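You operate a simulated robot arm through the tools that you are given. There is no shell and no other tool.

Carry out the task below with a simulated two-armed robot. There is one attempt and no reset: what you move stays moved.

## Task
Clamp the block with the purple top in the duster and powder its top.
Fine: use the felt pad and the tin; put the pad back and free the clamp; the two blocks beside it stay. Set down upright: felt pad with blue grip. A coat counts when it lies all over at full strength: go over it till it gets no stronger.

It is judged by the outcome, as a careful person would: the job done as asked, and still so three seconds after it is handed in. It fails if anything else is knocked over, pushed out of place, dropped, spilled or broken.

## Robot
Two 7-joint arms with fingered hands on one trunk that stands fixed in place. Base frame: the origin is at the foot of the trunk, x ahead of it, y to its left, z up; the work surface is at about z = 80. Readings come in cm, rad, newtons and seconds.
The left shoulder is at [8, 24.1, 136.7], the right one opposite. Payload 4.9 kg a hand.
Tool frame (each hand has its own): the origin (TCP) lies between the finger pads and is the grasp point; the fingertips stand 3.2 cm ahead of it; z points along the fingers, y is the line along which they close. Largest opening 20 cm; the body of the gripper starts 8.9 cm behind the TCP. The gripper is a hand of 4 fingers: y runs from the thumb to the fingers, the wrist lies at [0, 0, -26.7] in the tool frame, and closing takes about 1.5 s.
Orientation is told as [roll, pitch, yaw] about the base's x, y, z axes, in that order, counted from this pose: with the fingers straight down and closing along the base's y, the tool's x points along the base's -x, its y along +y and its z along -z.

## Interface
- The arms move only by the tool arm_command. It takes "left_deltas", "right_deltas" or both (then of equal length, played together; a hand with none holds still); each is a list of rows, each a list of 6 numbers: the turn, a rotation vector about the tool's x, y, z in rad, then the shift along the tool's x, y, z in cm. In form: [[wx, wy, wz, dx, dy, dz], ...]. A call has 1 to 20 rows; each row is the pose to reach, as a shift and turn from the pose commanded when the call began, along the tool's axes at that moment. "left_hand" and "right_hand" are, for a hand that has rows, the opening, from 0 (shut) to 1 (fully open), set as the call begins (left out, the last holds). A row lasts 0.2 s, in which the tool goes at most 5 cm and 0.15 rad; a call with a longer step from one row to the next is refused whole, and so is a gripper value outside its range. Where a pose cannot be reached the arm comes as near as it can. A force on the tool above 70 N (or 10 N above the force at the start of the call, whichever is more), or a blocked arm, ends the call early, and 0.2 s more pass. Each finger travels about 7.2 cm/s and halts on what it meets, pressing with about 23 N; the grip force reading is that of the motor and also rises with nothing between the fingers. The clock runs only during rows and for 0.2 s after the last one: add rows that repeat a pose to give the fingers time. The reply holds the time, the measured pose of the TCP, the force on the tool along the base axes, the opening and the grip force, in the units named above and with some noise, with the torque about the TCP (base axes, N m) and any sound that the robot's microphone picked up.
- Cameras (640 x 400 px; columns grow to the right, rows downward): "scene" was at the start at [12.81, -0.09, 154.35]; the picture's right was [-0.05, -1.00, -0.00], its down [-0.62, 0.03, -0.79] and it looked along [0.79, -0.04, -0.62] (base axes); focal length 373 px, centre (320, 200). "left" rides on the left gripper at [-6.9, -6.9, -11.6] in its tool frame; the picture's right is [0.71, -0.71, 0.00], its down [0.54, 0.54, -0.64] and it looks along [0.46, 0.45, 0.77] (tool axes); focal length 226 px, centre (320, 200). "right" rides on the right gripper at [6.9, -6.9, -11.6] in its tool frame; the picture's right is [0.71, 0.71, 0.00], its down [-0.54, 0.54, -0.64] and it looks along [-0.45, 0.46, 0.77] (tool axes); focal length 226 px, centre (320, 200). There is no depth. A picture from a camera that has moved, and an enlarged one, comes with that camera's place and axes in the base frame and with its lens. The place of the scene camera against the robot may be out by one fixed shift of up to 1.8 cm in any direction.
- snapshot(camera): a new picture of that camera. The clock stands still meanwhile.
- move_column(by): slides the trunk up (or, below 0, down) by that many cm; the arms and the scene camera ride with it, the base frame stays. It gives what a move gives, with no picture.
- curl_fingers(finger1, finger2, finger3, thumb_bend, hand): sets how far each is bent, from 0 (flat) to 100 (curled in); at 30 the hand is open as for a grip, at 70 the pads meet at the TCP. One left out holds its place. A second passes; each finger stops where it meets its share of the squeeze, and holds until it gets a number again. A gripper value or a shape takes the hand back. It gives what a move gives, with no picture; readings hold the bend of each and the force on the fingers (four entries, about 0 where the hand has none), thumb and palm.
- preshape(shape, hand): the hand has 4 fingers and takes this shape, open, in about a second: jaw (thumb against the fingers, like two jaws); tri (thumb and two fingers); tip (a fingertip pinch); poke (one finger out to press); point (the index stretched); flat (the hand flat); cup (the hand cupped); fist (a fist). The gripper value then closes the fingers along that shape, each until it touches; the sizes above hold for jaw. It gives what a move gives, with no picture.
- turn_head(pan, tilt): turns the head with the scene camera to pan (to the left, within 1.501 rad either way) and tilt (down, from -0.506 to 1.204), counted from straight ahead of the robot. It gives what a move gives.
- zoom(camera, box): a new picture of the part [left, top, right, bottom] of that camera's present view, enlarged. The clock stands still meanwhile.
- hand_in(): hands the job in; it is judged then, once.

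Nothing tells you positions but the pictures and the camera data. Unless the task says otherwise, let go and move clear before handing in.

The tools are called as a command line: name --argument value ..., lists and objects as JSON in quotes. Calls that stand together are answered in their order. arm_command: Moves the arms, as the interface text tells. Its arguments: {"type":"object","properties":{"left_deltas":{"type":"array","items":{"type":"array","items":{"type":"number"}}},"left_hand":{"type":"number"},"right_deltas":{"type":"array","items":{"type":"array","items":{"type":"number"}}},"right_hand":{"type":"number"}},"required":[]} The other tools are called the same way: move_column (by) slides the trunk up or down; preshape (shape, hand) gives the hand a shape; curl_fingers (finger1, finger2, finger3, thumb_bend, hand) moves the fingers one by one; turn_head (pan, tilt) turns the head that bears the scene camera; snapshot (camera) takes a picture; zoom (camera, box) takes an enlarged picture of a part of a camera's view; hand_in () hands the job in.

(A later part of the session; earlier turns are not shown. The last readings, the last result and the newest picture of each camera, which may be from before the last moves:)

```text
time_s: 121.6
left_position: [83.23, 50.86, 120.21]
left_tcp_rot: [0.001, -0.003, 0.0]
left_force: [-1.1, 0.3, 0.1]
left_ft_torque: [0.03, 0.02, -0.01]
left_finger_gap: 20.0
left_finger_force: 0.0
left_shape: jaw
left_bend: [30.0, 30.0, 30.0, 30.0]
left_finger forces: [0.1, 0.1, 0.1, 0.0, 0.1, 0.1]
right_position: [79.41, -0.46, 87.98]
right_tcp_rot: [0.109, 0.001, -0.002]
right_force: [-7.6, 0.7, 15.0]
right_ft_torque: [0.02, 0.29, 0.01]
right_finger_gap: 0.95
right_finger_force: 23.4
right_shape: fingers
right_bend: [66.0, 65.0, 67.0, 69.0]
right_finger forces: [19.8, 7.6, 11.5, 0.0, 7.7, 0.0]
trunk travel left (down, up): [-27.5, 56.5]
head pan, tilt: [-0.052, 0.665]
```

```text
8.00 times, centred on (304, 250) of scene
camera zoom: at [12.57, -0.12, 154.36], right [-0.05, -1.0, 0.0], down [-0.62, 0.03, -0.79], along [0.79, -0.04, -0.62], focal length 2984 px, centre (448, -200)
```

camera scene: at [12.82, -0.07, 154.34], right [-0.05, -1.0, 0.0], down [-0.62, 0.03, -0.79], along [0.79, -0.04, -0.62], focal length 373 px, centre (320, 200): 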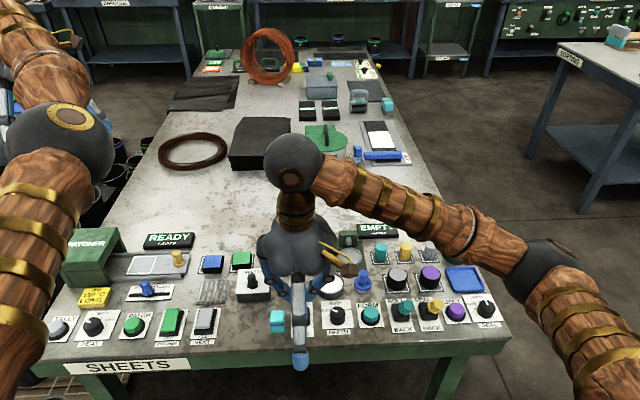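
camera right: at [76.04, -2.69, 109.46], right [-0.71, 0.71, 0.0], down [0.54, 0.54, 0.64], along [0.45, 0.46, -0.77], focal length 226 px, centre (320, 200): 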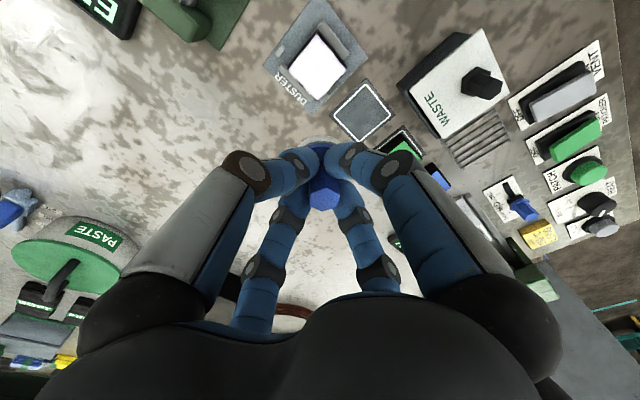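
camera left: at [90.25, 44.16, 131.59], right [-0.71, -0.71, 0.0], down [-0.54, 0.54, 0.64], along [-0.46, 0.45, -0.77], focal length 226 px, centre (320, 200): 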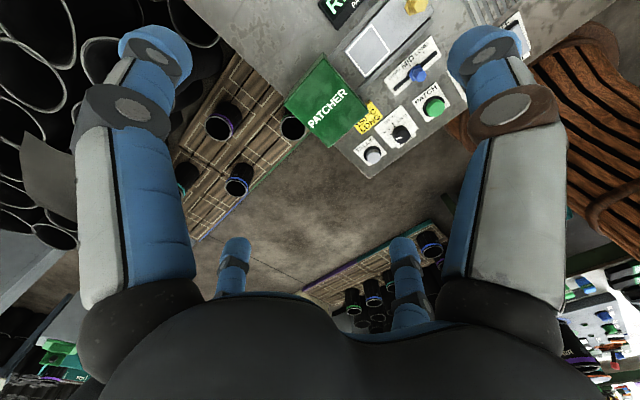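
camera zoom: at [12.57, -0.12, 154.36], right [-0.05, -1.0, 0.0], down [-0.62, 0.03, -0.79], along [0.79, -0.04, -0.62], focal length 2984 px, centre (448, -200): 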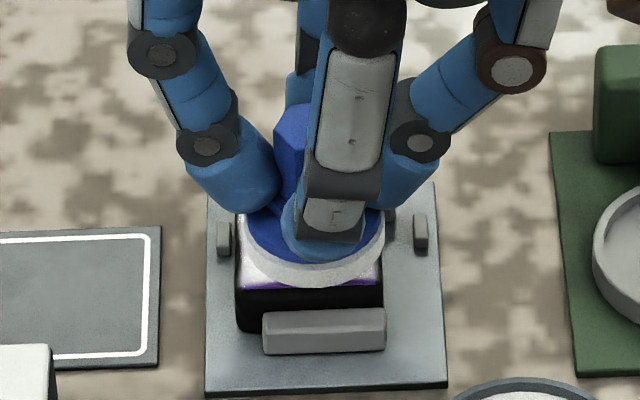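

arm_command --right_deltas '[[0, 0, 0, 0, 0.11, -1.0], [0, 0, 0, 0, 0.33, -3.0], [0, 0, 0, 0, 0.55, -5.0], [0.04, 0, 0, -1.2, 2.3, -6.5], [0.08, 0, 0, -2.4, 4.0, -8], [0.11, 0, 0, -3.4, 5.77, -9.32], [0.11, 0, 0, -3.4, 5.77, -9.32]]'

zoom --camera "right" --box '[270, 20, 370, 120]'

zoom --camera "right" --box '[310, 28, 350, 58]'

zoom --camera "scene" --box '[288, 240, 320, 260]'

snapshot --camera "scene"

```text
time_s: 123.2
left_position: [83.36, 51.07, 120.12]
left_tcp_rot: [0.001, 0.001, 0.001]
left_force: [-0.3, -0.5, 0.1]
left_ft_torque: [0.02, 0.01, 0.03]
left_finger_gap: 19.97
left_finger_force: 0.0
left_shape: jaw
left_bend: [30.0, 30.0, 30.0, 30.0]
left_finger forces: [0.0, 0.1, 0.0, 0.1, 0.0, 0.0]
right_position: [83.11, 4.35, 97.87]
right_tcp_rot: [-0.001, -0.001, 0.0]
right_force: [-0.2, 0.2, 0.1]
right_ft_torque: [-0.03, 0.03, 0.03]
right_finger_gap: 0.92
right_finger_force: 15.0
right_shape: fingers
right_bend: [66.0, 65.0, 66.0, 68.0]
right_finger forces: [7.6, 6.9, 7.4, 0.0, 7.6, 0.0]
trunk travel left (down, up): [-27.5, 56.5]
head pan, tilt: [-0.052, 0.665]
```

```text
4.00 times, centred on (320, 70) of right
camera zoom: at [76.27, -2.48, 109.49], right [-0.71, 0.71, 0.0], down [0.54, 0.54, 0.64], along [0.45, 0.46, -0.77], focal length 904 px, centre (320, 720)
```

zoom: 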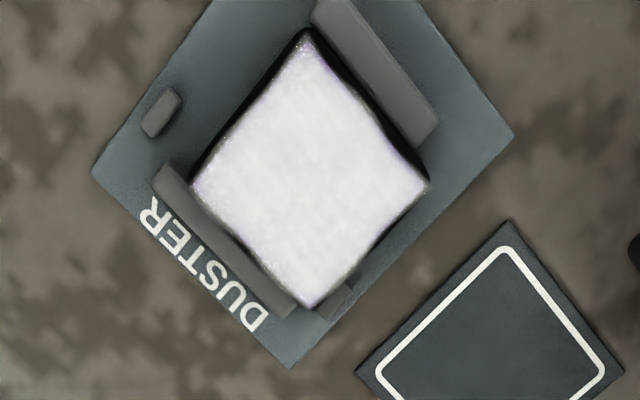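

```text
13.33 times, centred on (330, 43) of right
camera zoom: at [76.27, -2.48, 109.49], right [-0.71, 0.71, 0.0], down [0.54, 0.54, 0.64], along [0.45, 0.46, -0.77], focal length 3014 px, centre (187, 2293)
```

zoom: 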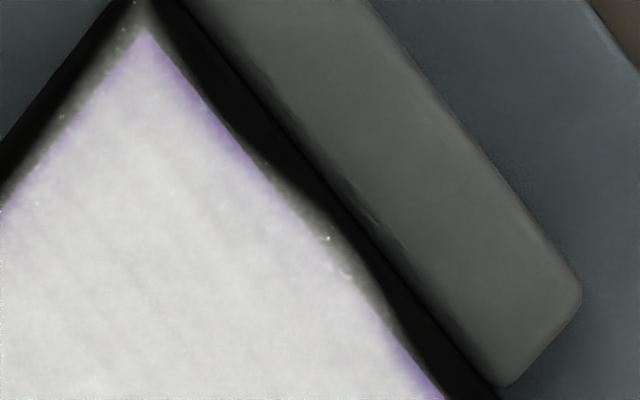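

```text
16.00 times, centred on (304, 250) of scene
camera zoom: at [12.84, -0.12, 154.34], right [-0.05, -1.0, 0.0], down [-0.62, 0.03, -0.79], along [0.79, -0.04, -0.62], focal length 5968 px, centre (576, -600)
```

zoom: 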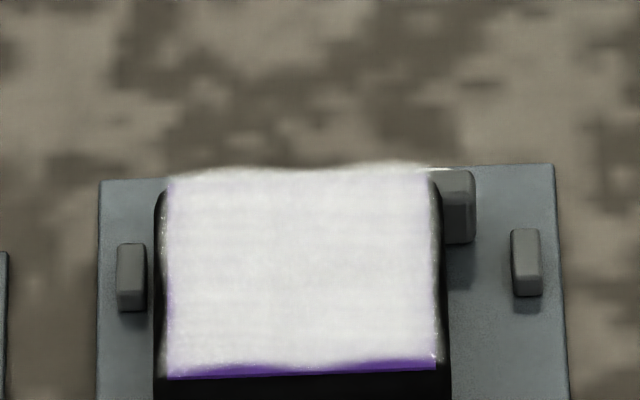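

```text
taken
camera scene: at [12.84, -0.12, 154.34], right [-0.05, -1.0, 0.0], down [-0.62, 0.03, -0.79], along [0.79, -0.04, -0.62], focal length 373 px, centre (320, 200)
```

scene: 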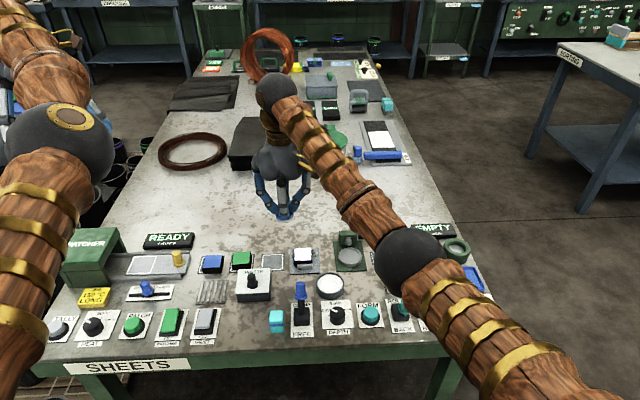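

The coat looks exactly the same as before this pass, so it's at full strength. Now I'll take the pad back to where it stood.

arm_command --right_deltas '[[-0.02, 0, 0, 2.3, -3.3, 0], [-0.04, 0, 0, 4.6, -6.6, 0.5], [-0.06, 0, 0, 6.8, -9.9, 1.0], [-0.08, 0, 0, 9.0, -13.2, 1.5], [-0.1, 0, 0, 11.2, -16.4, 2.0], [-0.11, 0, 0, 13.0, -19.0, 3.0], [-0.11, 0, 0, 13.0, -19.0, 5.0], [-0.11, 0, 0, 13.0, -19.0, 5.0]]'

snapshot --camera "right"

zoom --camera "scene" --box '[324, 240, 404, 290]'

zoom --camera "scene" --box '[280, 232, 328, 262]'

```text
time_s: 125.0
left_position: [83.25, 51.01, 120.11]
left_tcp_rot: [0.0, -0.001, -0.001]
left_force: [0.8, -0.2, 0.1]
left_ft_torque: [0.0, 0.02, -0.02]
left_finger_gap: 19.98
left_finger_force: 0.1
left_shape: jaw
left_bend: [30.0, 30.0, 30.0, 30.0]
left_finger forces: [0.0, 0.0, 0.0, 0.0, 0.0, 0.1]
right_position: [70.02, -14.52, 92.72]
right_tcp_rot: [0.11, 0.001, 0.0]
right_force: [-0.3, -1.1, -1.0]
right_ft_torque: [0.0, 0.01, 0.01]
right_finger_gap: 0.88
right_finger_force: 14.6
right_shape: fingers
right_bend: [67.0, 65.0, 66.0, 68.0]
right_finger forces: [7.4, 6.9, 7.3, 0.1, 7.8, 0.0]
trunk travel left (down, up): [-27.5, 56.5]
head pan, tilt: [-0.052, 0.665]
```

```text
taken
camera right: at [63.19, -22.65, 103.39], right [-0.71, 0.7, 0.08], down [0.54, 0.47, 0.7], along [0.45, 0.54, -0.71], focal length 226 px, centre (320, 200)
```

right: 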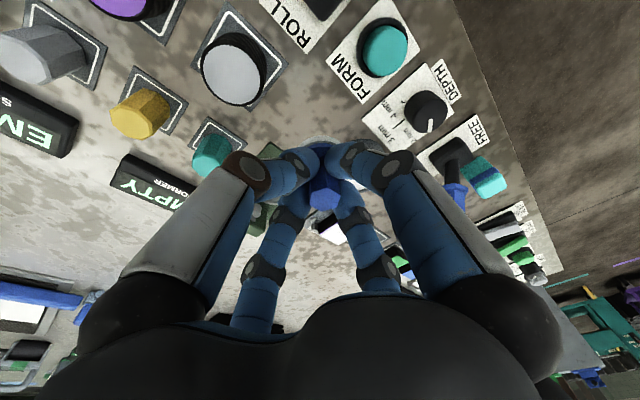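

```text
8.00 times, centred on (364, 265) of scene
camera zoom: at [12.79, -0.1, 154.35], right [-0.05, -1.0, 0.0], down [-0.62, 0.03, -0.79], along [0.79, -0.04, -0.62], focal length 2984 px, centre (-32, -320)
```

zoom: 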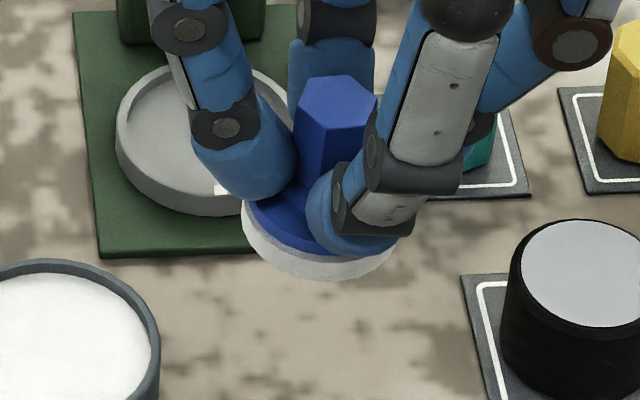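

```text
13.33 times, centred on (304, 247) of scene
camera zoom: at [12.79, -0.1, 154.35], right [-0.05, -1.0, 0.0], down [-0.62, 0.03, -0.79], along [0.79, -0.04, -0.62], focal length 4973 px, centre (533, -427)
```

zoom: 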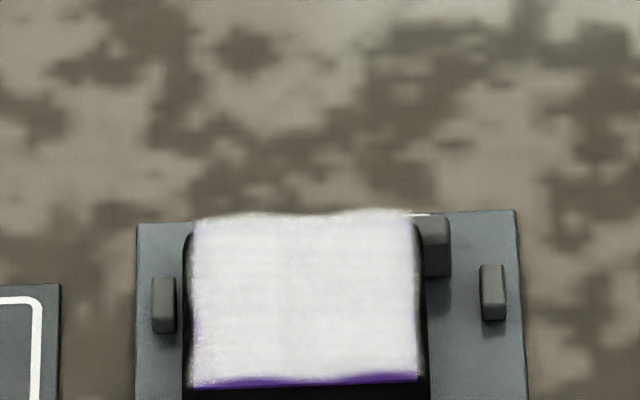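

zoom --camera "scene" --box '[344, 245, 384, 270]'

zoom --camera "right" --box '[260, 100, 380, 220]'

```text
16.00 times, centred on (364, 258) of scene
camera zoom: at [12.79, -0.1, 154.35], right [-0.05, -1.0, 0.0], down [-0.62, 0.03, -0.79], along [0.79, -0.04, -0.62], focal length 5968 px, centre (-384, -720)
```

zoom: 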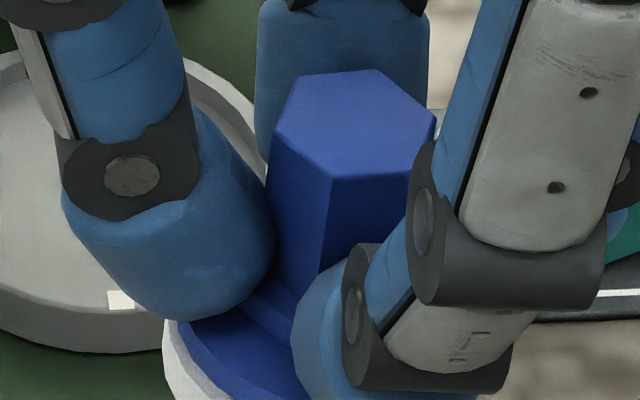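

```text
3.33 times, centred on (320, 160) of right
camera zoom: at [63.19, -22.65, 103.39], right [-0.71, 0.7, 0.08], down [0.54, 0.47, 0.7], along [0.45, 0.54, -0.71], focal length 754 px, centre (320, 333)
```

zoom: 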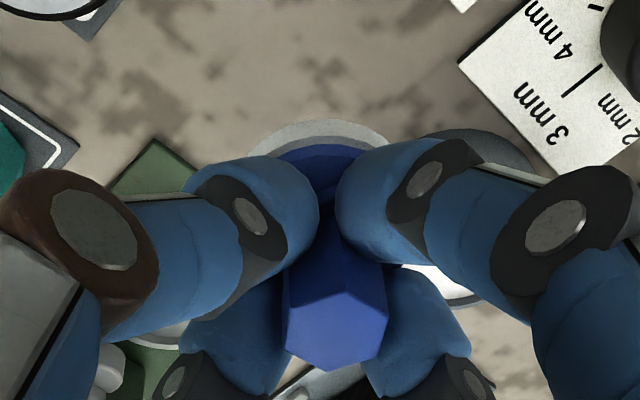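

The pad leans only about 2°. I'll correct that and lower it to the table at its old spot.

arm_command --right_deltas '[[0.02, 0, 0, 0, -0.17, 1.5], [0.04, 0, 0, 0, -0.33, 3.0], [0.04, 0, 0, 0, -0.5, 4.5], [0.04, 0, 0, 0, -0.64, 5.8], [0.04, 0, 0, 0, -0.7, 6.3], [0.04, 0, 0, 0, -0.7, 6.3]]'

zoom --camera "scene" --box '[324, 250, 404, 300]'

```text
time_s: 126.4
left_position: [83.31, 51.04, 120.15]
left_tcp_rot: [0.0, 0.001, 0.001]
left_force: [0.9, 0.5, 0.0]
left_ft_torque: [0.02, 0.01, 0.02]
left_finger_gap: 20.02
left_finger_force: 0.1
left_shape: jaw
left_bend: [30.0, 30.0, 30.0, 30.0]
left_finger forces: [0.1, 0.0, 0.1, 0.0, 0.0, 0.0]
right_position: [70.08, -14.54, 86.39]
right_tcp_rot: [0.07, 0.0, 0.0]
right_force: [-0.2, 0.2, -0.1]
right_ft_torque: [0.02, 0.02, -0.03]
right_finger_gap: 0.89
right_finger_force: 14.6
right_shape: fingers
right_bend: [67.0, 65.0, 66.0, 68.0]
right_finger forces: [7.5, 6.9, 7.4, 0.0, 7.6, 0.1]
trunk travel left (down, up): [-27.5, 56.5]
head pan, tilt: [-0.052, 0.665]
```

```text
8.00 times, centred on (364, 275) of scene
camera zoom: at [12.82, -0.07, 154.34], right [-0.05, -1.0, 0.0], down [-0.62, 0.03, -0.79], along [0.79, -0.04, -0.62], focal length 2984 px, centre (-32, -400)
```

zoom: 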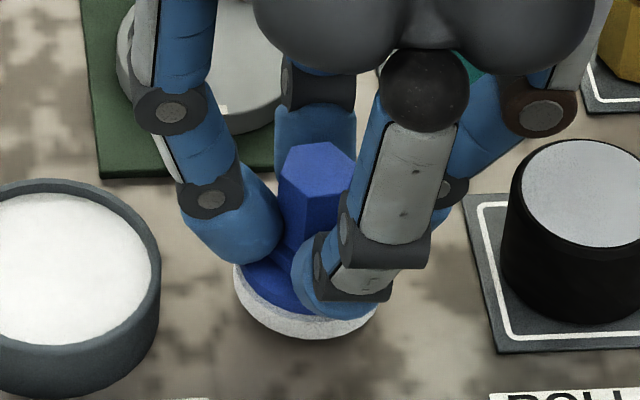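

arm_command --right_deltas '[[0, 0, 0, 0, -0.02, 0.25], [0, 0, 0, 0, -0.035, 0.5], [0, 0, 0, 0, -0.05, 0.7], [0, 0, 0, 0, -0.05, 0.7]]'

zoom --camera "scene" --box '[324, 250, 404, 300]'

```text
time_s: 127.4
left_position: [83.34, 50.99, 120.07]
left_tcp_rot: [0.002, 0.001, 0.0]
left_force: [1.0, 0.3, 0.0]
left_ft_torque: [0.0, -0.02, 0.01]
left_finger_gap: 20.0
left_finger_force: 0.1
left_shape: jaw
left_bend: [30.0, 30.0, 30.0, 30.0]
left_finger forces: [0.0, 0.0, 0.0, 0.0, 0.1, 0.0]
right_position: [70.04, -14.43, 85.83]
right_tcp_rot: [0.071, 0.0, -0.002]
right_force: [0.5, 0.7, -0.4]
right_ft_torque: [-0.02, -0.01, 0.01]
right_finger_gap: 0.9
right_finger_force: 14.8
right_shape: fingers
right_bend: [67.0, 65.0, 66.0, 68.0]
right_finger forces: [7.5, 6.9, 7.2, 0.0, 7.7, 0.0]
trunk travel left (down, up): [-27.5, 56.5]
head pan, tilt: [-0.052, 0.665]
```

```text
8.00 times, centred on (364, 275) of scene
camera zoom: at [12.81, -0.07, 154.34], right [-0.05, -1.0, 0.0], down [-0.62, 0.03, -0.79], along [0.79, -0.04, -0.62], focal length 2984 px, centre (-32, -400)
```

zoom: 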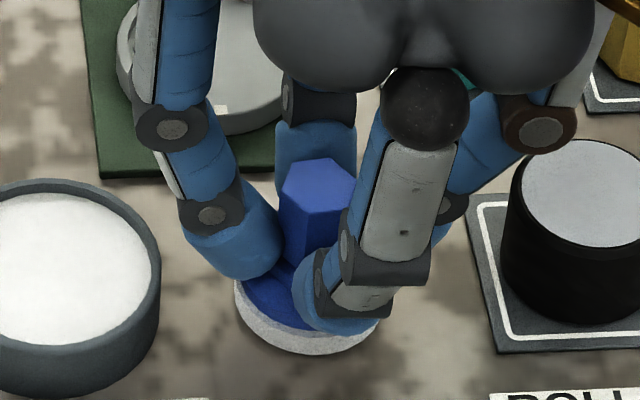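

arm_command --right_deltas '[[0, 0, 0, 0, -0.01, 0.12], [0, 0, 0, 0, -0.02, 0.25], [0, 0, 0, 0, -0.025, 0.35], [0, 0, 0, 0, -0.025, 0.35]]'

```text
time_s: 128.4
left_position: [83.23, 51.13, 120.22]
left_tcp_rot: [0.001, -0.003, 0.0]
left_force: [0.0, -0.4, -0.7]
left_ft_torque: [-0.02, 0.01, 0.03]
left_finger_gap: 19.99
left_finger_force: 0.1
left_shape: jaw
left_bend: [30.0, 30.0, 30.0, 30.0]
left_finger forces: [0.1, 0.1, 0.1, 0.0, 0.0, 0.1]
right_position: [69.93, -14.62, 85.58]
right_tcp_rot: [0.071, -0.003, 0.0]
right_force: [4.4, 1.8, 21.8]
right_ft_torque: [0.06, -0.2, 0.01]
right_finger_gap: 0.86
right_finger_force: 25.2
right_shape: fingers
right_bend: [67.0, 65.0, 66.0, 68.0]
right_finger forces: [13.4, 8.6, 21.1, 0.0, 7.2, 0.1]
trunk travel left (down, up): [-27.5, 56.5]
head pan, tilt: [-0.052, 0.665]
```

It's touched the table. I'll ease up slightly and open all fingers evenly.

arm_command --right_deltas '[[0, 0, 0, 0, 0.01, -0.12], [0, 0, 0, 0, 0.01, -0.15]]'

curl_fingers --hand "right" --finger1 64 --finger2 63 --finger3 64 --thumb_bend 64

curl_fingers --hand "right" --finger1 60 --finger2 60 --finger3 60 --thumb_bend 60

zoom --camera "scene" --box '[324, 250, 404, 300]'

zoom --camera "right" --box '[260, 100, 380, 220]'

```text
time_s: 129.0
left_position: [83.12, 51.14, 120.17]
left_tcp_rot: [0.0, 0.001, 0.001]
left_force: [0.2, 0.4, 0.7]
left_ft_torque: [0.0, 0.02, -0.01]
left_finger_gap: 20.0
left_finger_force: 0.0
left_shape: jaw
left_bend: [30.0, 30.0, 30.0, 30.0]
left_finger forces: [0.1, 0.0, 0.0, 0.1, 0.0, 0.0]
right_position: [69.88, -14.62, 85.69]
right_tcp_rot: [0.071, -0.001, 0.0]
right_force: [2.1, 2.2, 17.2]
right_ft_torque: [0.05, -0.26, 0.01]
right_finger_gap: 0.86
right_finger_force: 23.1
right_shape: fingers
right_bend: [67.0, 65.0, 66.0, 68.0]
right_finger forces: [11.0, 8.3, 19.7, 0.0, 7.2, 0.1]
trunk travel left (down, up): [-27.5, 56.5]
head pan, tilt: [-0.052, 0.665]
```

```text
time_s: 130.0
left_position: [83.16, 51.18, 120.17]
left_tcp_rot: [0.0, -0.002, -0.001]
left_force: [0.3, 0.0, 0.7]
left_ft_torque: [-0.01, -0.01, 0.03]
left_finger_gap: 19.97
left_finger_force: 0.1
left_shape: jaw
left_bend: [30.0, 30.0, 30.0, 30.0]
left_finger forces: [0.0, 0.0, 0.1, 0.1, 0.0, 0.1]
right_position: [69.93, -14.56, 85.63]
right_tcp_rot: [0.069, -0.002, 0.0]
right_force: [1.8, 0.6, 19.5]
right_ft_torque: [-0.11, -0.08, -0.02]
right_finger_gap: 1.17
right_finger_force: 10.0
right_shape: fingers
right_bend: [65.0, 63.0, 65.0, 66.0]
right_finger forces: [3.4, 0.0, 8.4, 0.0, 8.7, 0.2]
trunk travel left (down, up): [-27.5, 56.5]
head pan, tilt: [-0.052, 0.665]
```

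```text
time_s: 131.0
left_position: [83.23, 51.06, 120.15]
left_tcp_rot: [-0.001, 0.002, 0.0]
left_force: [0.1, 0.5, 0.2]
left_ft_torque: [0.01, 0.01, 0.02]
left_finger_gap: 20.0
left_finger_force: 0.0
left_shape: jaw
left_bend: [30.0, 30.0, 30.0, 30.0]
left_finger forces: [0.0, 0.0, 0.0, 0.1, 0.0, 0.1]
right_position: [69.93, -14.62, 85.63]
right_tcp_rot: [0.07, 0.0, 0.0]
right_force: [-0.8, -0.5, 11.8]
right_ft_torque: [-0.03, -0.27, 0.0]
right_finger_gap: 3.25
right_finger_force: 5.8
right_shape: fingers
right_bend: [60.0, 60.0, 62.0, 60.0]
right_finger forces: [0.1, 0.0, 12.2, 0.0, 0.1, 0.0]
trunk travel left (down, up): [-27.5, 56.5]
head pan, tilt: [-0.052, 0.665]
```

```text
8.00 times, centred on (364, 275) of scene
camera zoom: at [12.66, -0.04, 154.36], right [-0.05, -1.0, 0.0], down [-0.62, 0.03, -0.79], along [0.79, -0.04, -0.62], focal length 2984 px, centre (-32, -400)
```

zoom: 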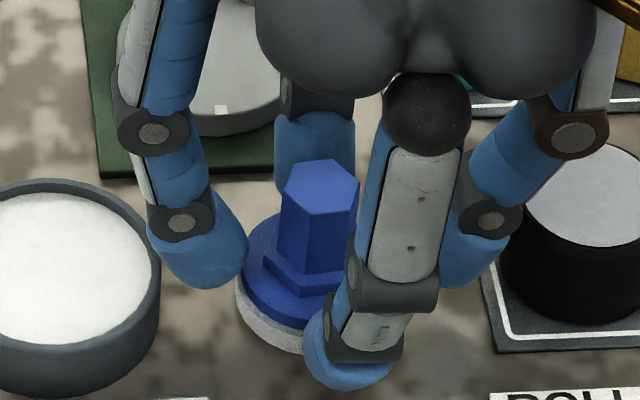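

```text
3.33 times, centred on (320, 160) of right
camera zoom: at [63.09, -22.23, 96.65], right [-0.71, 0.7, 0.05], down [0.54, 0.5, 0.68], along [0.45, 0.51, -0.73], focal length 754 px, centre (320, 333)
```

zoom: 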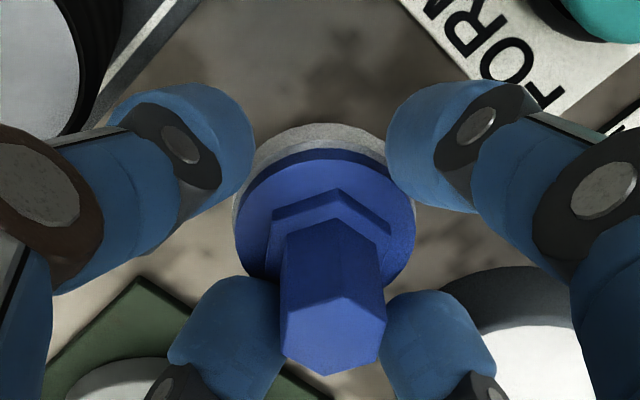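

The pad stands upright on its spot. I'll raise the hand straight up slowly.

arm_command --right_deltas '[[0, 0, 0, 0, 0.02, -0.3], [0, 0, 0, 0, 0.05, -0.7], [0, 0, 0, 0, 0.1, -1.4], [0, 0, 0, 0, 0.1, -1.4]]'

zoom --camera "scene" --box '[324, 250, 404, 300]'

```text
time_s: 132.0
left_position: [83.35, 51.12, 120.05]
left_tcp_rot: [-0.001, 0.0, 0.0]
left_force: [0.6, 0.5, -1.5]
left_ft_torque: [0.03, 0.01, -0.03]
left_finger_gap: 19.97
left_finger_force: 0.0
left_shape: jaw
left_bend: [30.0, 30.0, 30.0, 30.0]
left_finger forces: [0.1, 0.1, 0.0, 0.0, 0.0, 0.0]
right_position: [69.96, -14.46, 86.96]
right_tcp_rot: [0.072, 0.002, 0.0]
right_force: [-0.3, -0.2, 0.4]
right_ft_torque: [0.01, 0.01, 0.01]
right_finger_gap: 3.25
right_finger_force: 0.1
right_shape: fingers
right_bend: [60.0, 60.0, 60.0, 60.0]
right_finger forces: [0.0, 0.1, 0.0, 0.0, 0.1, 0.0]
trunk travel left (down, up): [-27.5, 56.5]
head pan, tilt: [-0.052, 0.665]
```

```text
8.00 times, centred on (364, 275) of scene
camera zoom: at [12.84, -0.07, 154.34], right [-0.05, -1.0, 0.0], down [-0.62, 0.03, -0.79], along [0.79, -0.04, -0.62], focal length 2984 px, centre (-32, -400)
```

zoom: 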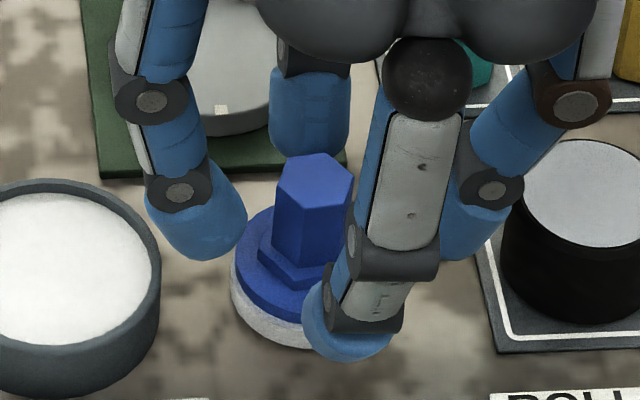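

arm_command --right_deltas '[[0, 0, 0, 0, 0.15, -2], [0, 0, 0, 0, 0.35, -5], [0.03, 0, 0, 0, 0.6, -8.5], [0.07, 0, 0, 0, 0.9, -12.5], [0.07, 0, 0, 0, 0.9, -12.5]]'

zoom --camera "scene" --box '[332, 260, 396, 300]'

snapshot --camera "right"

snapshot --camera "scene"

```text
time_s: 133.2
left_position: [83.25, 51.03, 120.05]
left_tcp_rot: [0.001, 0.0, -0.001]
left_force: [0.3, -0.2, -0.6]
left_ft_torque: [0.02, 0.01, -0.03]
left_finger_gap: 19.99
left_finger_force: 0.1
left_shape: jaw
left_bend: [30.0, 30.0, 30.0, 30.0]
left_finger forces: [0.0, 0.0, 0.0, 0.0, 0.1, 0.0]
right_position: [70.13, -14.41, 99.53]
right_tcp_rot: [0.001, 0.002, 0.002]
right_force: [-1.0, -0.5, 0.4]
right_ft_torque: [0.02, -0.01, -0.02]
right_finger_gap: 3.29
right_finger_force: 0.0
right_shape: fingers
right_bend: [60.0, 60.0, 60.0, 60.0]
right_finger forces: [0.1, 0.0, 0.1, 0.1, 0.0, 0.0]
trunk travel left (down, up): [-27.5, 56.5]
head pan, tilt: [-0.052, 0.665]
```

```text
10.00 times, centred on (364, 280) of scene
camera zoom: at [12.85, -0.11, 154.34], right [-0.05, -1.0, 0.0], down [-0.62, 0.03, -0.79], along [0.79, -0.04, -0.62], focal length 3730 px, centre (-120, -600)
```

zoom: 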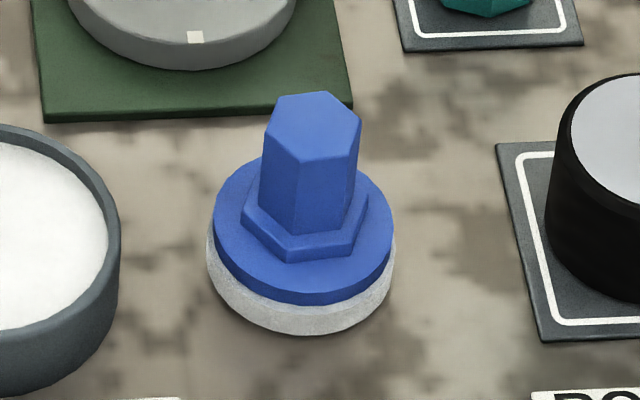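

```text
taken
camera right: at [63.24, -21.37, 111.01], right [-0.71, 0.71, 0.0], down [0.54, 0.54, 0.64], along [0.45, 0.46, -0.77], focal length 226 px, centre (320, 200)
```

right: 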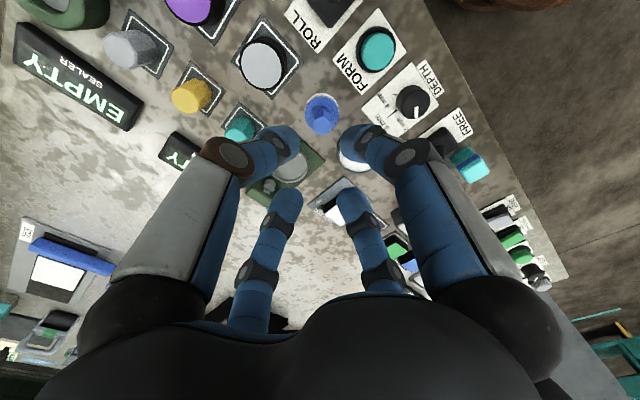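

```text
taken
camera scene: at [12.85, -0.11, 154.34], right [-0.05, -1.0, 0.0], down [-0.62, 0.03, -0.79], along [0.79, -0.04, -0.62], focal length 373 px, centre (320, 200)
```

scene: 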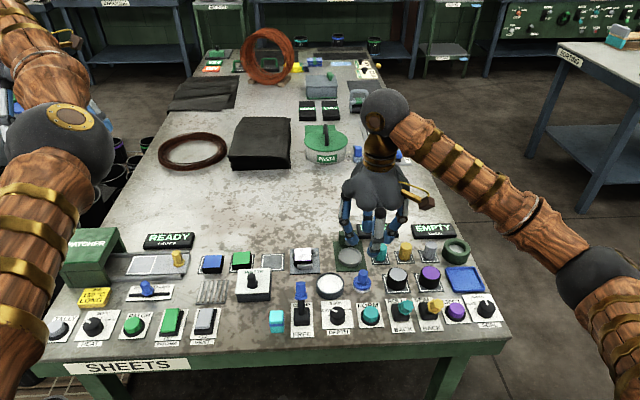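

The pad is upright and back within 0.2 cm of its old place. Now I'll free the clamp, starting by moving above the lever with the pinch opening.

curl_fingers --hand "right" --finger1 0 --finger2 58 --finger3 0 --thumb_bend 58

arm_command --right_deltas '[[0, 0, 0, 1.5, 4, 0], [0, 0, 0, 3, 8, 0], [0, 0, 0, 4.5, 12, 0], [0, 0, 0, 5.74, 15.47, 0], [0, 0, 0, 5.74, 15.47, 3], [0, 0, 0, 5.74, 15.47, 4.5], [0, 0, 0, 5.74, 15.47, 4.5]]'

snapshot --camera "right"

zoom --camera "right" --box '[220, 80, 420, 280]'

```text
time_s: 134.2
left_position: [83.19, 51.13, 119.97]
left_tcp_rot: [0.001, -0.002, 0.002]
left_force: [-0.4, 0.3, 0.2]
left_ft_torque: [0.01, 0.01, -0.01]
left_finger_gap: 20.0
left_finger_force: 0.1
left_shape: jaw
left_bend: [30.0, 30.0, 30.0, 30.0]
left_finger forces: [0.0, 0.0, 0.0, 0.0, 0.1, 0.1]
right_position: [70.13, -14.31, 99.46]
right_tcp_rot: [0.004, -0.002, 0.002]
right_force: [0.6, 1.0, -0.2]
right_ft_torque: [-0.01, -0.01, 0.03]
right_finger_gap: 13.34
right_finger_force: 0.0
right_shape: fingers
right_bend: [1.0, 57.0, 1.0, 57.0]
right_finger forces: [0.1, 0.0, 0.0, 0.1, 0.1, 0.0]
trunk travel left (down, up): [-27.5, 56.5]
head pan, tilt: [-0.052, 0.665]
```

```text
time_s: 135.8
left_position: [83.28, 51.11, 120.13]
left_tcp_rot: [0.001, -0.001, 0.001]
left_force: [-0.2, 0.1, 1.3]
left_ft_torque: [-0.01, 0.04, 0.02]
left_finger_gap: 20.01
left_finger_force: 0.2
left_shape: jaw
left_bend: [30.0, 30.0, 30.0, 30.0]
left_finger forces: [0.0, 0.0, 0.0, 0.0, 0.0, 0.1]
right_position: [64.4, 1.0, 95.33]
right_tcp_rot: [0.0, -0.001, 0.0]
right_force: [-0.4, 0.0, 0.3]
right_ft_torque: [0.0, -0.01, -0.03]
right_finger_gap: 13.35
right_finger_force: 0.2
right_shape: fingers
right_bend: [1.0, 57.0, 1.0, 57.0]
right_finger forces: [0.0, 0.0, 0.0, 0.1, 0.1, 0.0]
trunk travel left (down, up): [-27.5, 56.5]
head pan, tilt: [-0.052, 0.665]
```

```text
taken
camera right: at [57.54, -5.85, 106.76], right [-0.71, 0.71, 0.0], down [0.54, 0.54, 0.64], along [0.45, 0.46, -0.77], focal length 226 px, centre (320, 200)
```

right: 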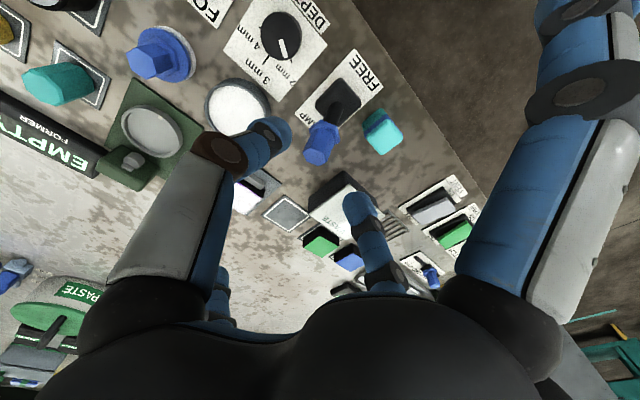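

```text
2.00 times, centred on (320, 180) of right
camera zoom: at [57.54, -5.85, 106.76], right [-0.71, 0.71, 0.0], down [0.54, 0.54, 0.64], along [0.45, 0.46, -0.77], focal length 452 px, centre (320, 240)
```

zoom: 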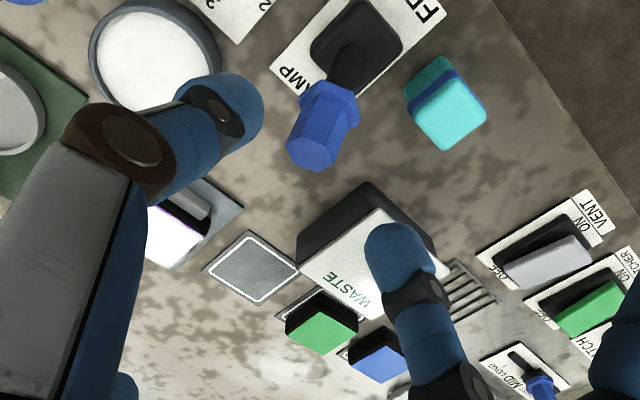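

arm_command --right_deltas '[[0, 0, 0, 0, 0, 2], [0, 0, 0, 0, 0, 4], [0, 0, 0, 0, 0, 5.6], [0, 0, 0, 0, 0, 6.4], [0, 0, 0, 0, 0, 6.4]]'

curl_fingers --hand "right" --finger2 80 --thumb_bend 80

zoom --camera "right" --box '[220, 80, 420, 280]'

```text
time_s: 137.0
left_position: [83.11, 51.16, 120.09]
left_tcp_rot: [0.0, -0.002, 0.001]
left_force: [0.7, 0.1, 0.3]
left_ft_torque: [0.0, -0.01, 0.02]
left_finger_gap: 20.01
left_finger_force: 0.0
left_shape: jaw
left_bend: [30.0, 30.0, 30.0, 30.0]
left_finger forces: [0.0, 0.1, 0.1, 0.1, 0.1, 0.1]
right_position: [64.15, 0.95, 88.72]
right_tcp_rot: [0.002, 0.0, 0.0]
right_force: [0.0, 0.0, -0.3]
right_ft_torque: [-0.02, 0.01, 0.0]
right_finger_gap: 13.37
right_finger_force: 0.1
right_shape: fingers
right_bend: [1.0, 57.0, 1.0, 57.0]
right_finger forces: [0.1, 0.1, 0.1, 0.0, 0.0, 0.0]
trunk travel left (down, up): [-27.5, 56.5]
head pan, tilt: [-0.052, 0.665]
```

```text
time_s: 138.0
left_position: [83.41, 50.83, 120.15]
left_tcp_rot: [0.0, 0.001, 0.0]
left_force: [-0.5, 0.6, -0.2]
left_ft_torque: [-0.03, 0.06, 0.03]
left_finger_gap: 19.99
left_finger_force: 0.1
left_shape: jaw
left_bend: [30.0, 30.0, 30.0, 30.0]
left_finger forces: [0.1, 0.0, 0.0, 0.0, 0.1, 0.0]
right_position: [64.18, 0.84, 88.49]
right_tcp_rot: [0.002, 0.001, -0.001]
right_force: [-3.3, -12.7, -8.0]
right_ft_torque: [-0.16, 0.04, 0.0]
right_finger_gap: 12.73
right_finger_force: 12.4
right_shape: fingers
right_bend: [1.0, 66.0, 1.0, 67.0]
right_finger forces: [0.0, 7.0, 0.1, 0.0, 18.3, 0.1]
trunk travel left (down, up): [-27.5, 56.5]
head pan, tilt: [-0.052, 0.665]
```

```text
2.00 times, centred on (320, 180) of right
camera zoom: at [57.31, -6.04, 100.21], right [-0.71, 0.71, 0.0], down [0.54, 0.54, 0.64], along [0.45, 0.46, -0.77], focal length 452 px, centre (320, 240)
```

zoom: 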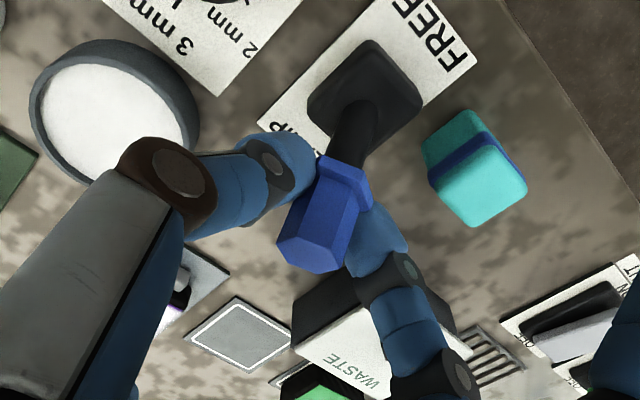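

The knob is gripped. I'll swing it back toward FREE.

arm_command --right_deltas '[[0, 0, 0, 0.6, 0, -0.15], [0, 0, 0, 1.2, 0, -0.35], [0, 0, 0, 1.8, 0, -0.5], [0, 0, 0, 2.4, 0, -0.55], [0, 0, 0, 3.0, 0, -0.55], [0, 0, 0, 3.6, 0, -0.5], [0, 0, 0, 4.2, 0, -0.4], [0, 0, 0, 4.8, 0, -0.25], [0, 0, 0, 5.3, 0, -0.15], [0, 0, 0, 5.3, 0, -0.15]]'

zoom --camera "right" --box '[220, 80, 420, 280]'

zoom --camera "scene" --box '[264, 230, 344, 280]'

```text
time_s: 140.2
left_position: [83.47, 50.95, 120.01]
left_tcp_rot: [0.002, 0.003, 0.0]
left_force: [0.5, 0.0, 0.5]
left_ft_torque: [-0.01, 0.05, 0.02]
left_finger_gap: 20.01
left_finger_force: 0.0
left_shape: jaw
left_bend: [30.0, 30.0, 30.0, 30.0]
left_finger forces: [0.1, 0.0, 0.0, 0.0, 0.1, 0.0]
right_position: [58.86, 0.87, 88.74]
right_tcp_rot: [0.002, 0.006, 0.003]
right_force: [11.2, -13.8, 8.5]
right_ft_torque: [-0.22, -0.47, -0.03]
right_finger_gap: 12.71
right_finger_force: 17.4
right_shape: fingers
right_bend: [1.0, 66.0, 1.0, 66.0]
right_finger forces: [0.1, 14.1, 0.0, 0.0, 21.2, 0.1]
trunk travel left (down, up): [-27.5, 56.5]
head pan, tilt: [-0.052, 0.665]
```

```text
2.00 times, centred on (320, 180) of right
camera zoom: at [52.14, -6.06, 100.25], right [-0.71, 0.71, 0.0], down [0.54, 0.54, 0.64], along [0.45, 0.46, -0.77], focal length 452 px, centre (320, 240)
```

zoom: 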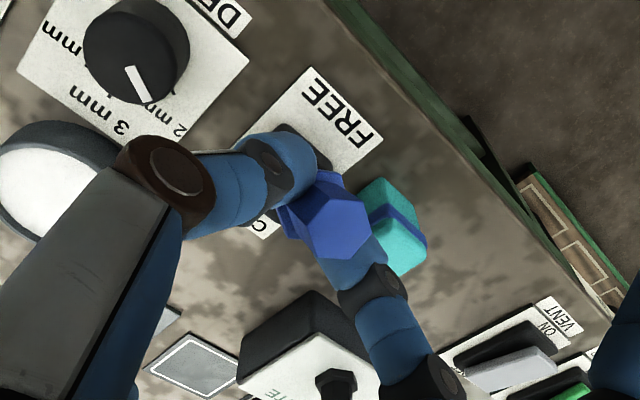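

```text
8.00 times, centred on (304, 255) of scene
camera zoom: at [13.17, -0.28, 154.35], right [-0.05, -1.0, 0.0], down [-0.62, 0.03, -0.79], along [0.78, -0.04, -0.62], focal length 2984 px, centre (448, -240)
```

zoom: 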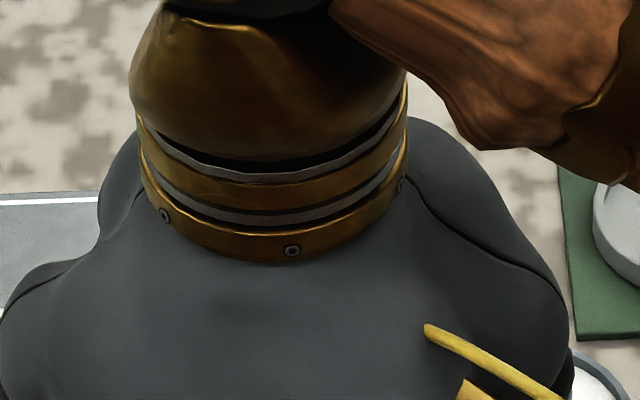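

The lever is at its FREE stop. I'll release gently and rise.

curl_fingers --hand "right" --finger2 62 --thumb_bend 60

arm_command --right_deltas '[[0, 0, 0, 0, 0, -1.5], [0, 0, 0, 0, 0, -4], [0, 0, 0, 0, 0, -7], [0, 0, 0, 0, 0, -10.5], [0, 0, 0, 0, 0, -10.5]]'

snapshot --camera "right"

snapshot --camera "scene"

```text
time_s: 141.2
left_position: [83.27, 51.17, 120.0]
left_tcp_rot: [0.0, 0.001, 0.002]
left_force: [-0.6, 0.6, -0.6]
left_ft_torque: [-0.01, -0.01, -0.03]
left_finger_gap: 19.98
left_finger_force: 0.1
left_shape: jaw
left_bend: [30.0, 30.0, 30.0, 30.0]
left_finger forces: [0.0, 0.1, 0.1, 0.0, 0.0, 0.1]
right_position: [58.82, 1.11, 88.87]
right_tcp_rot: [0.003, 0.001, 0.002]
right_force: [0.2, 0.9, 0.4]
right_ft_torque: [0.0, 0.01, 0.0]
right_finger_gap: 13.11
right_finger_force: 0.1
right_shape: fingers
right_bend: [1.0, 62.0, 1.0, 60.0]
right_finger forces: [0.1, 0.1, 0.0, 0.0, 0.0, 0.0]
trunk travel left (down, up): [-27.5, 56.5]
head pan, tilt: [-0.052, 0.665]
```

```text
time_s: 142.4
left_position: [83.41, 51.05, 120.11]
left_tcp_rot: [0.0, 0.0, 0.0]
left_force: [0.6, -0.9, -1.0]
left_ft_torque: [0.03, -0.01, 0.01]
left_finger_gap: 19.98
left_finger_force: 0.1
left_shape: jaw
left_bend: [30.0, 30.0, 30.0, 30.0]
left_finger forces: [0.0, 0.1, 0.0, 0.0, 0.0, 0.0]
right_position: [58.81, 1.03, 99.46]
right_tcp_rot: [0.003, 0.001, 0.003]
right_force: [0.1, 0.8, 1.1]
right_ft_torque: [-0.02, 0.01, 0.0]
right_finger_gap: 13.12
right_finger_force: 0.1
right_shape: fingers
right_bend: [1.0, 62.0, 1.0, 60.0]
right_finger forces: [0.0, 0.0, 0.0, 0.1, 0.0, 0.0]
trunk travel left (down, up): [-27.5, 56.5]
head pan, tilt: [-0.052, 0.665]
```

```text
taken
camera right: at [52.01, -5.85, 111.01], right [-0.71, 0.71, 0.0], down [0.54, 0.54, 0.64], along [0.45, 0.46, -0.77], focal length 226 px, centre (320, 200)
```

right: 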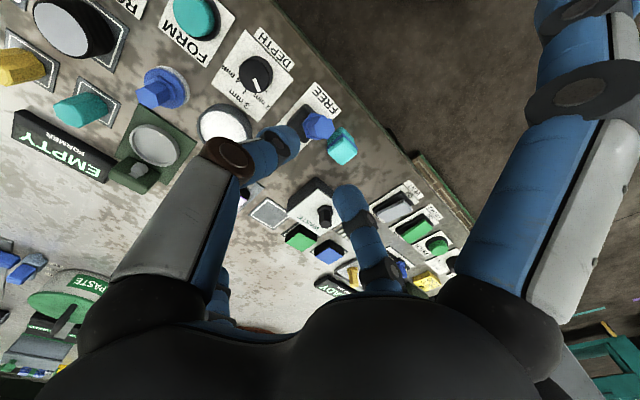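

```text
taken
camera scene: at [12.85, -0.09, 154.34], right [-0.05, -1.0, 0.0], down [-0.62, 0.03, -0.79], along [0.79, -0.04, -0.62], focal length 373 px, centre (320, 200)
```

scene: 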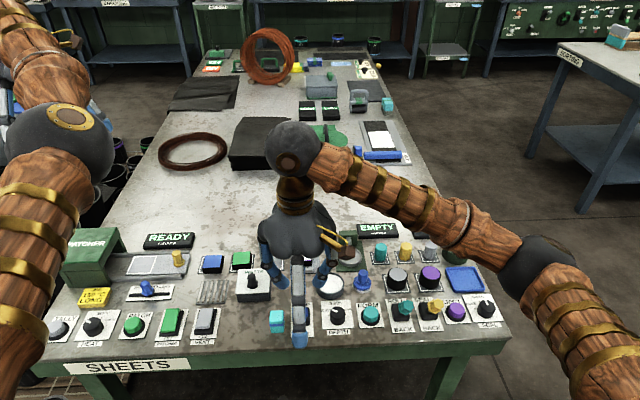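

The lever is at FREE. Now I'll check the WASTE box and the other objects against their original places.

zoom --camera "scene" --box '[190, 235, 350, 335]'

zoom --camera "scene" --box '[236, 242, 300, 282]'

```text
4.00 times, centred on (270, 285) of scene
camera zoom: at [12.85, -0.09, 154.34], right [-0.05, -1.0, 0.0], down [-0.62, 0.03, -0.79], along [0.79, -0.04, -0.62], focal length 1492 px, centre (520, -140)
```

zoom: 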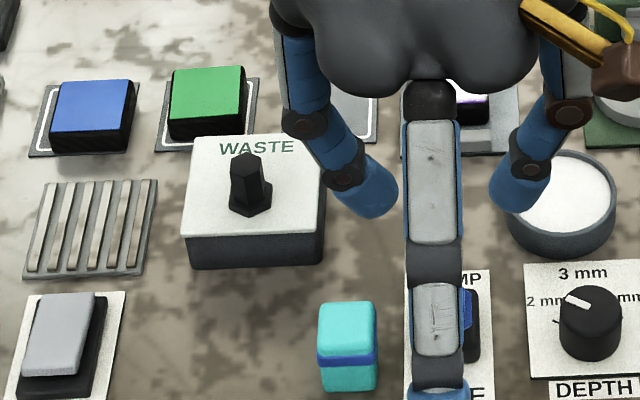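

```text
10.00 times, centred on (268, 262) of scene
camera zoom: at [12.85, -0.09, 154.34], right [-0.05, -1.0, 0.0], down [-0.62, 0.03, -0.79], along [0.79, -0.04, -0.62], focal length 3730 px, centre (840, -420)
```

zoom: 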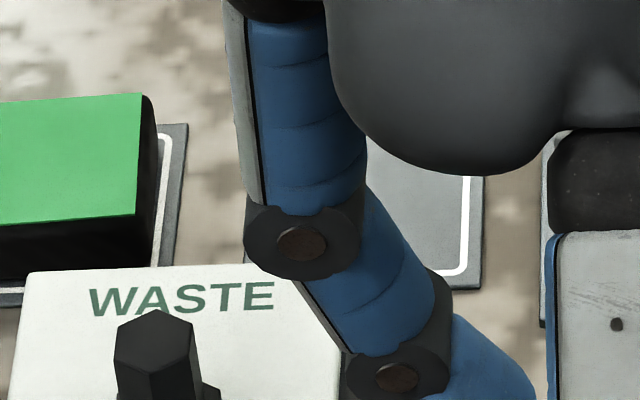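

arm_command --right_deltas '[[0, 0, 0, -2.8, -2.3, 0], [0, 0, 0, -5.6, -4.6, 0], [0, 0, 0, -8.4, -6.9, 0], [0, 0, 0, -11.22, -9.08, -0.38], [0, 0, 0, -11.22, -9.08, -0.38], [0, 0, 0, -11.22, -9.08, -0.38]]'

zoom --camera "right" --box '[320, 170, 420, 270]'

zoom --camera "scene" --box '[190, 235, 350, 335]'

zoom --camera "right" --box '[270, 140, 370, 240]'

```text
time_s: 143.8
left_position: [83.22, 51.07, 120.11]
left_tcp_rot: [-0.003, 0.001, -0.001]
left_force: [-0.6, 0.4, -0.4]
left_ft_torque: [0.0, -0.01, 0.02]
left_finger_gap: 20.01
left_finger_force: 0.1
left_shape: jaw
left_bend: [30.0, 30.0, 30.0, 30.0]
left_finger forces: [0.0, 0.0, 0.0, 0.0, 0.0, 0.0]
right_position: [70.04, -8.13, 99.74]
right_tcp_rot: [0.002, 0.001, -0.001]
right_force: [-0.6, -0.5, 0.1]
right_ft_torque: [0.01, -0.03, -0.02]
right_finger_gap: 13.12
right_finger_force: 0.2
right_shape: fingers
right_bend: [1.0, 62.0, 1.0, 60.0]
right_finger forces: [0.0, 0.0, 0.0, 0.1, 0.0, 0.0]
trunk travel left (down, up): [-27.5, 56.5]
head pan, tilt: [-0.052, 0.665]
```

```text
4.00 times, centred on (370, 220) of right
camera zoom: at [63.31, -15.07, 111.21], right [-0.71, 0.71, 0.0], down [0.54, 0.54, 0.64], along [0.45, 0.46, -0.77], focal length 904 px, centre (120, 120)
```

zoom: 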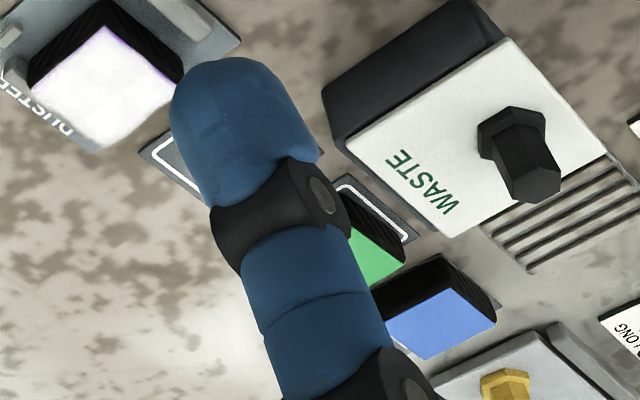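

```text
4.00 times, centred on (270, 285) of scene
camera zoom: at [12.81, -0.09, 154.35], right [-0.05, -1.0, 0.0], down [-0.62, 0.03, -0.79], along [0.79, -0.04, -0.62], focal length 1492 px, centre (520, -140)
```

zoom: 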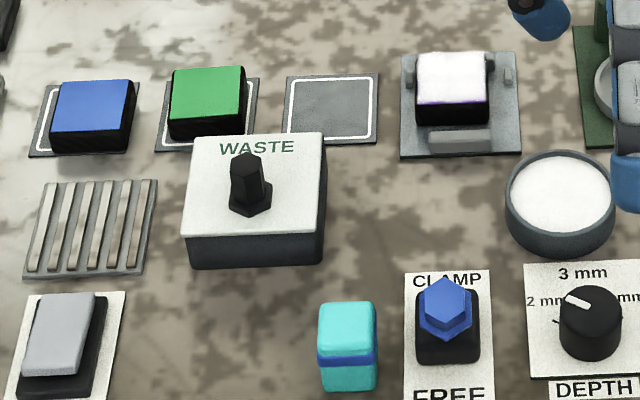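

```text
4.00 times, centred on (320, 190) of right
camera zoom: at [63.31, -15.07, 111.21], right [-0.71, 0.71, 0.0], down [0.54, 0.54, 0.64], along [0.45, 0.46, -0.77], focal length 904 px, centre (320, 240)
```

zoom: 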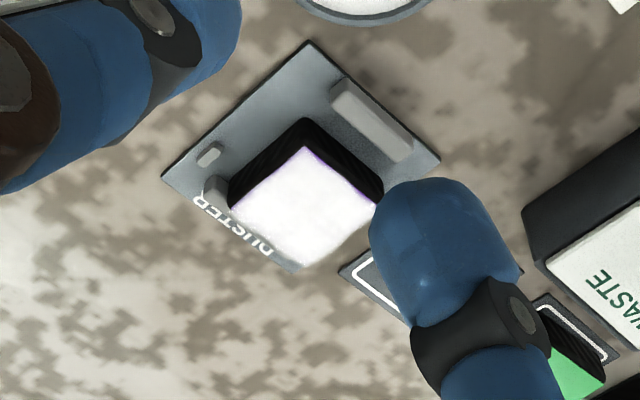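

The WASTE piece looks like a box with a separate white top that shifted slightly. I'll look closely before deciding whether to nudge it.

zoom --camera "scene" --box '[230, 264, 278, 304]'

zoom --camera "right" --box '[365, 165, 435, 235]'

```text
10.00 times, centred on (254, 284) of scene
camera zoom: at [12.81, -0.09, 154.35], right [-0.05, -1.0, 0.0], down [-0.62, 0.03, -0.79], along [0.79, -0.04, -0.62], focal length 3730 px, centre (980, -640)
```

zoom: 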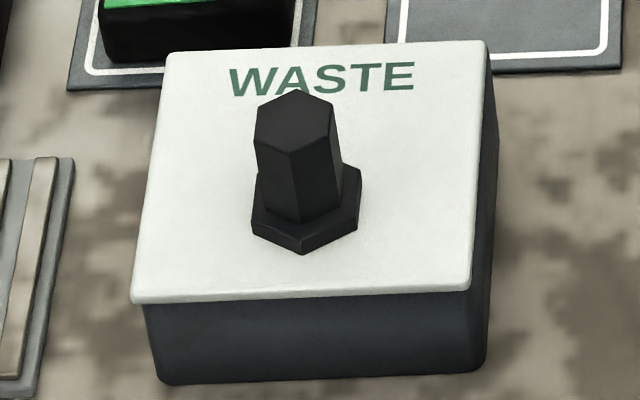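

```text
5.71 times, centred on (400, 200) of right
camera zoom: at [63.31, -15.07, 111.21], right [-0.71, 0.71, 0.0], down [0.54, 0.54, 0.64], along [0.45, 0.46, -0.77], focal length 1292 px, centre (-137, 200)
```

zoom: 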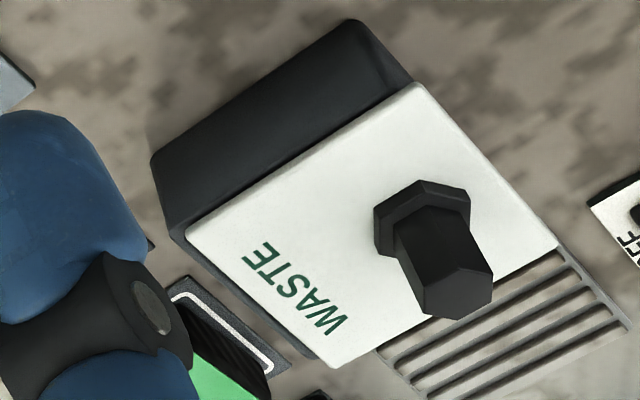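

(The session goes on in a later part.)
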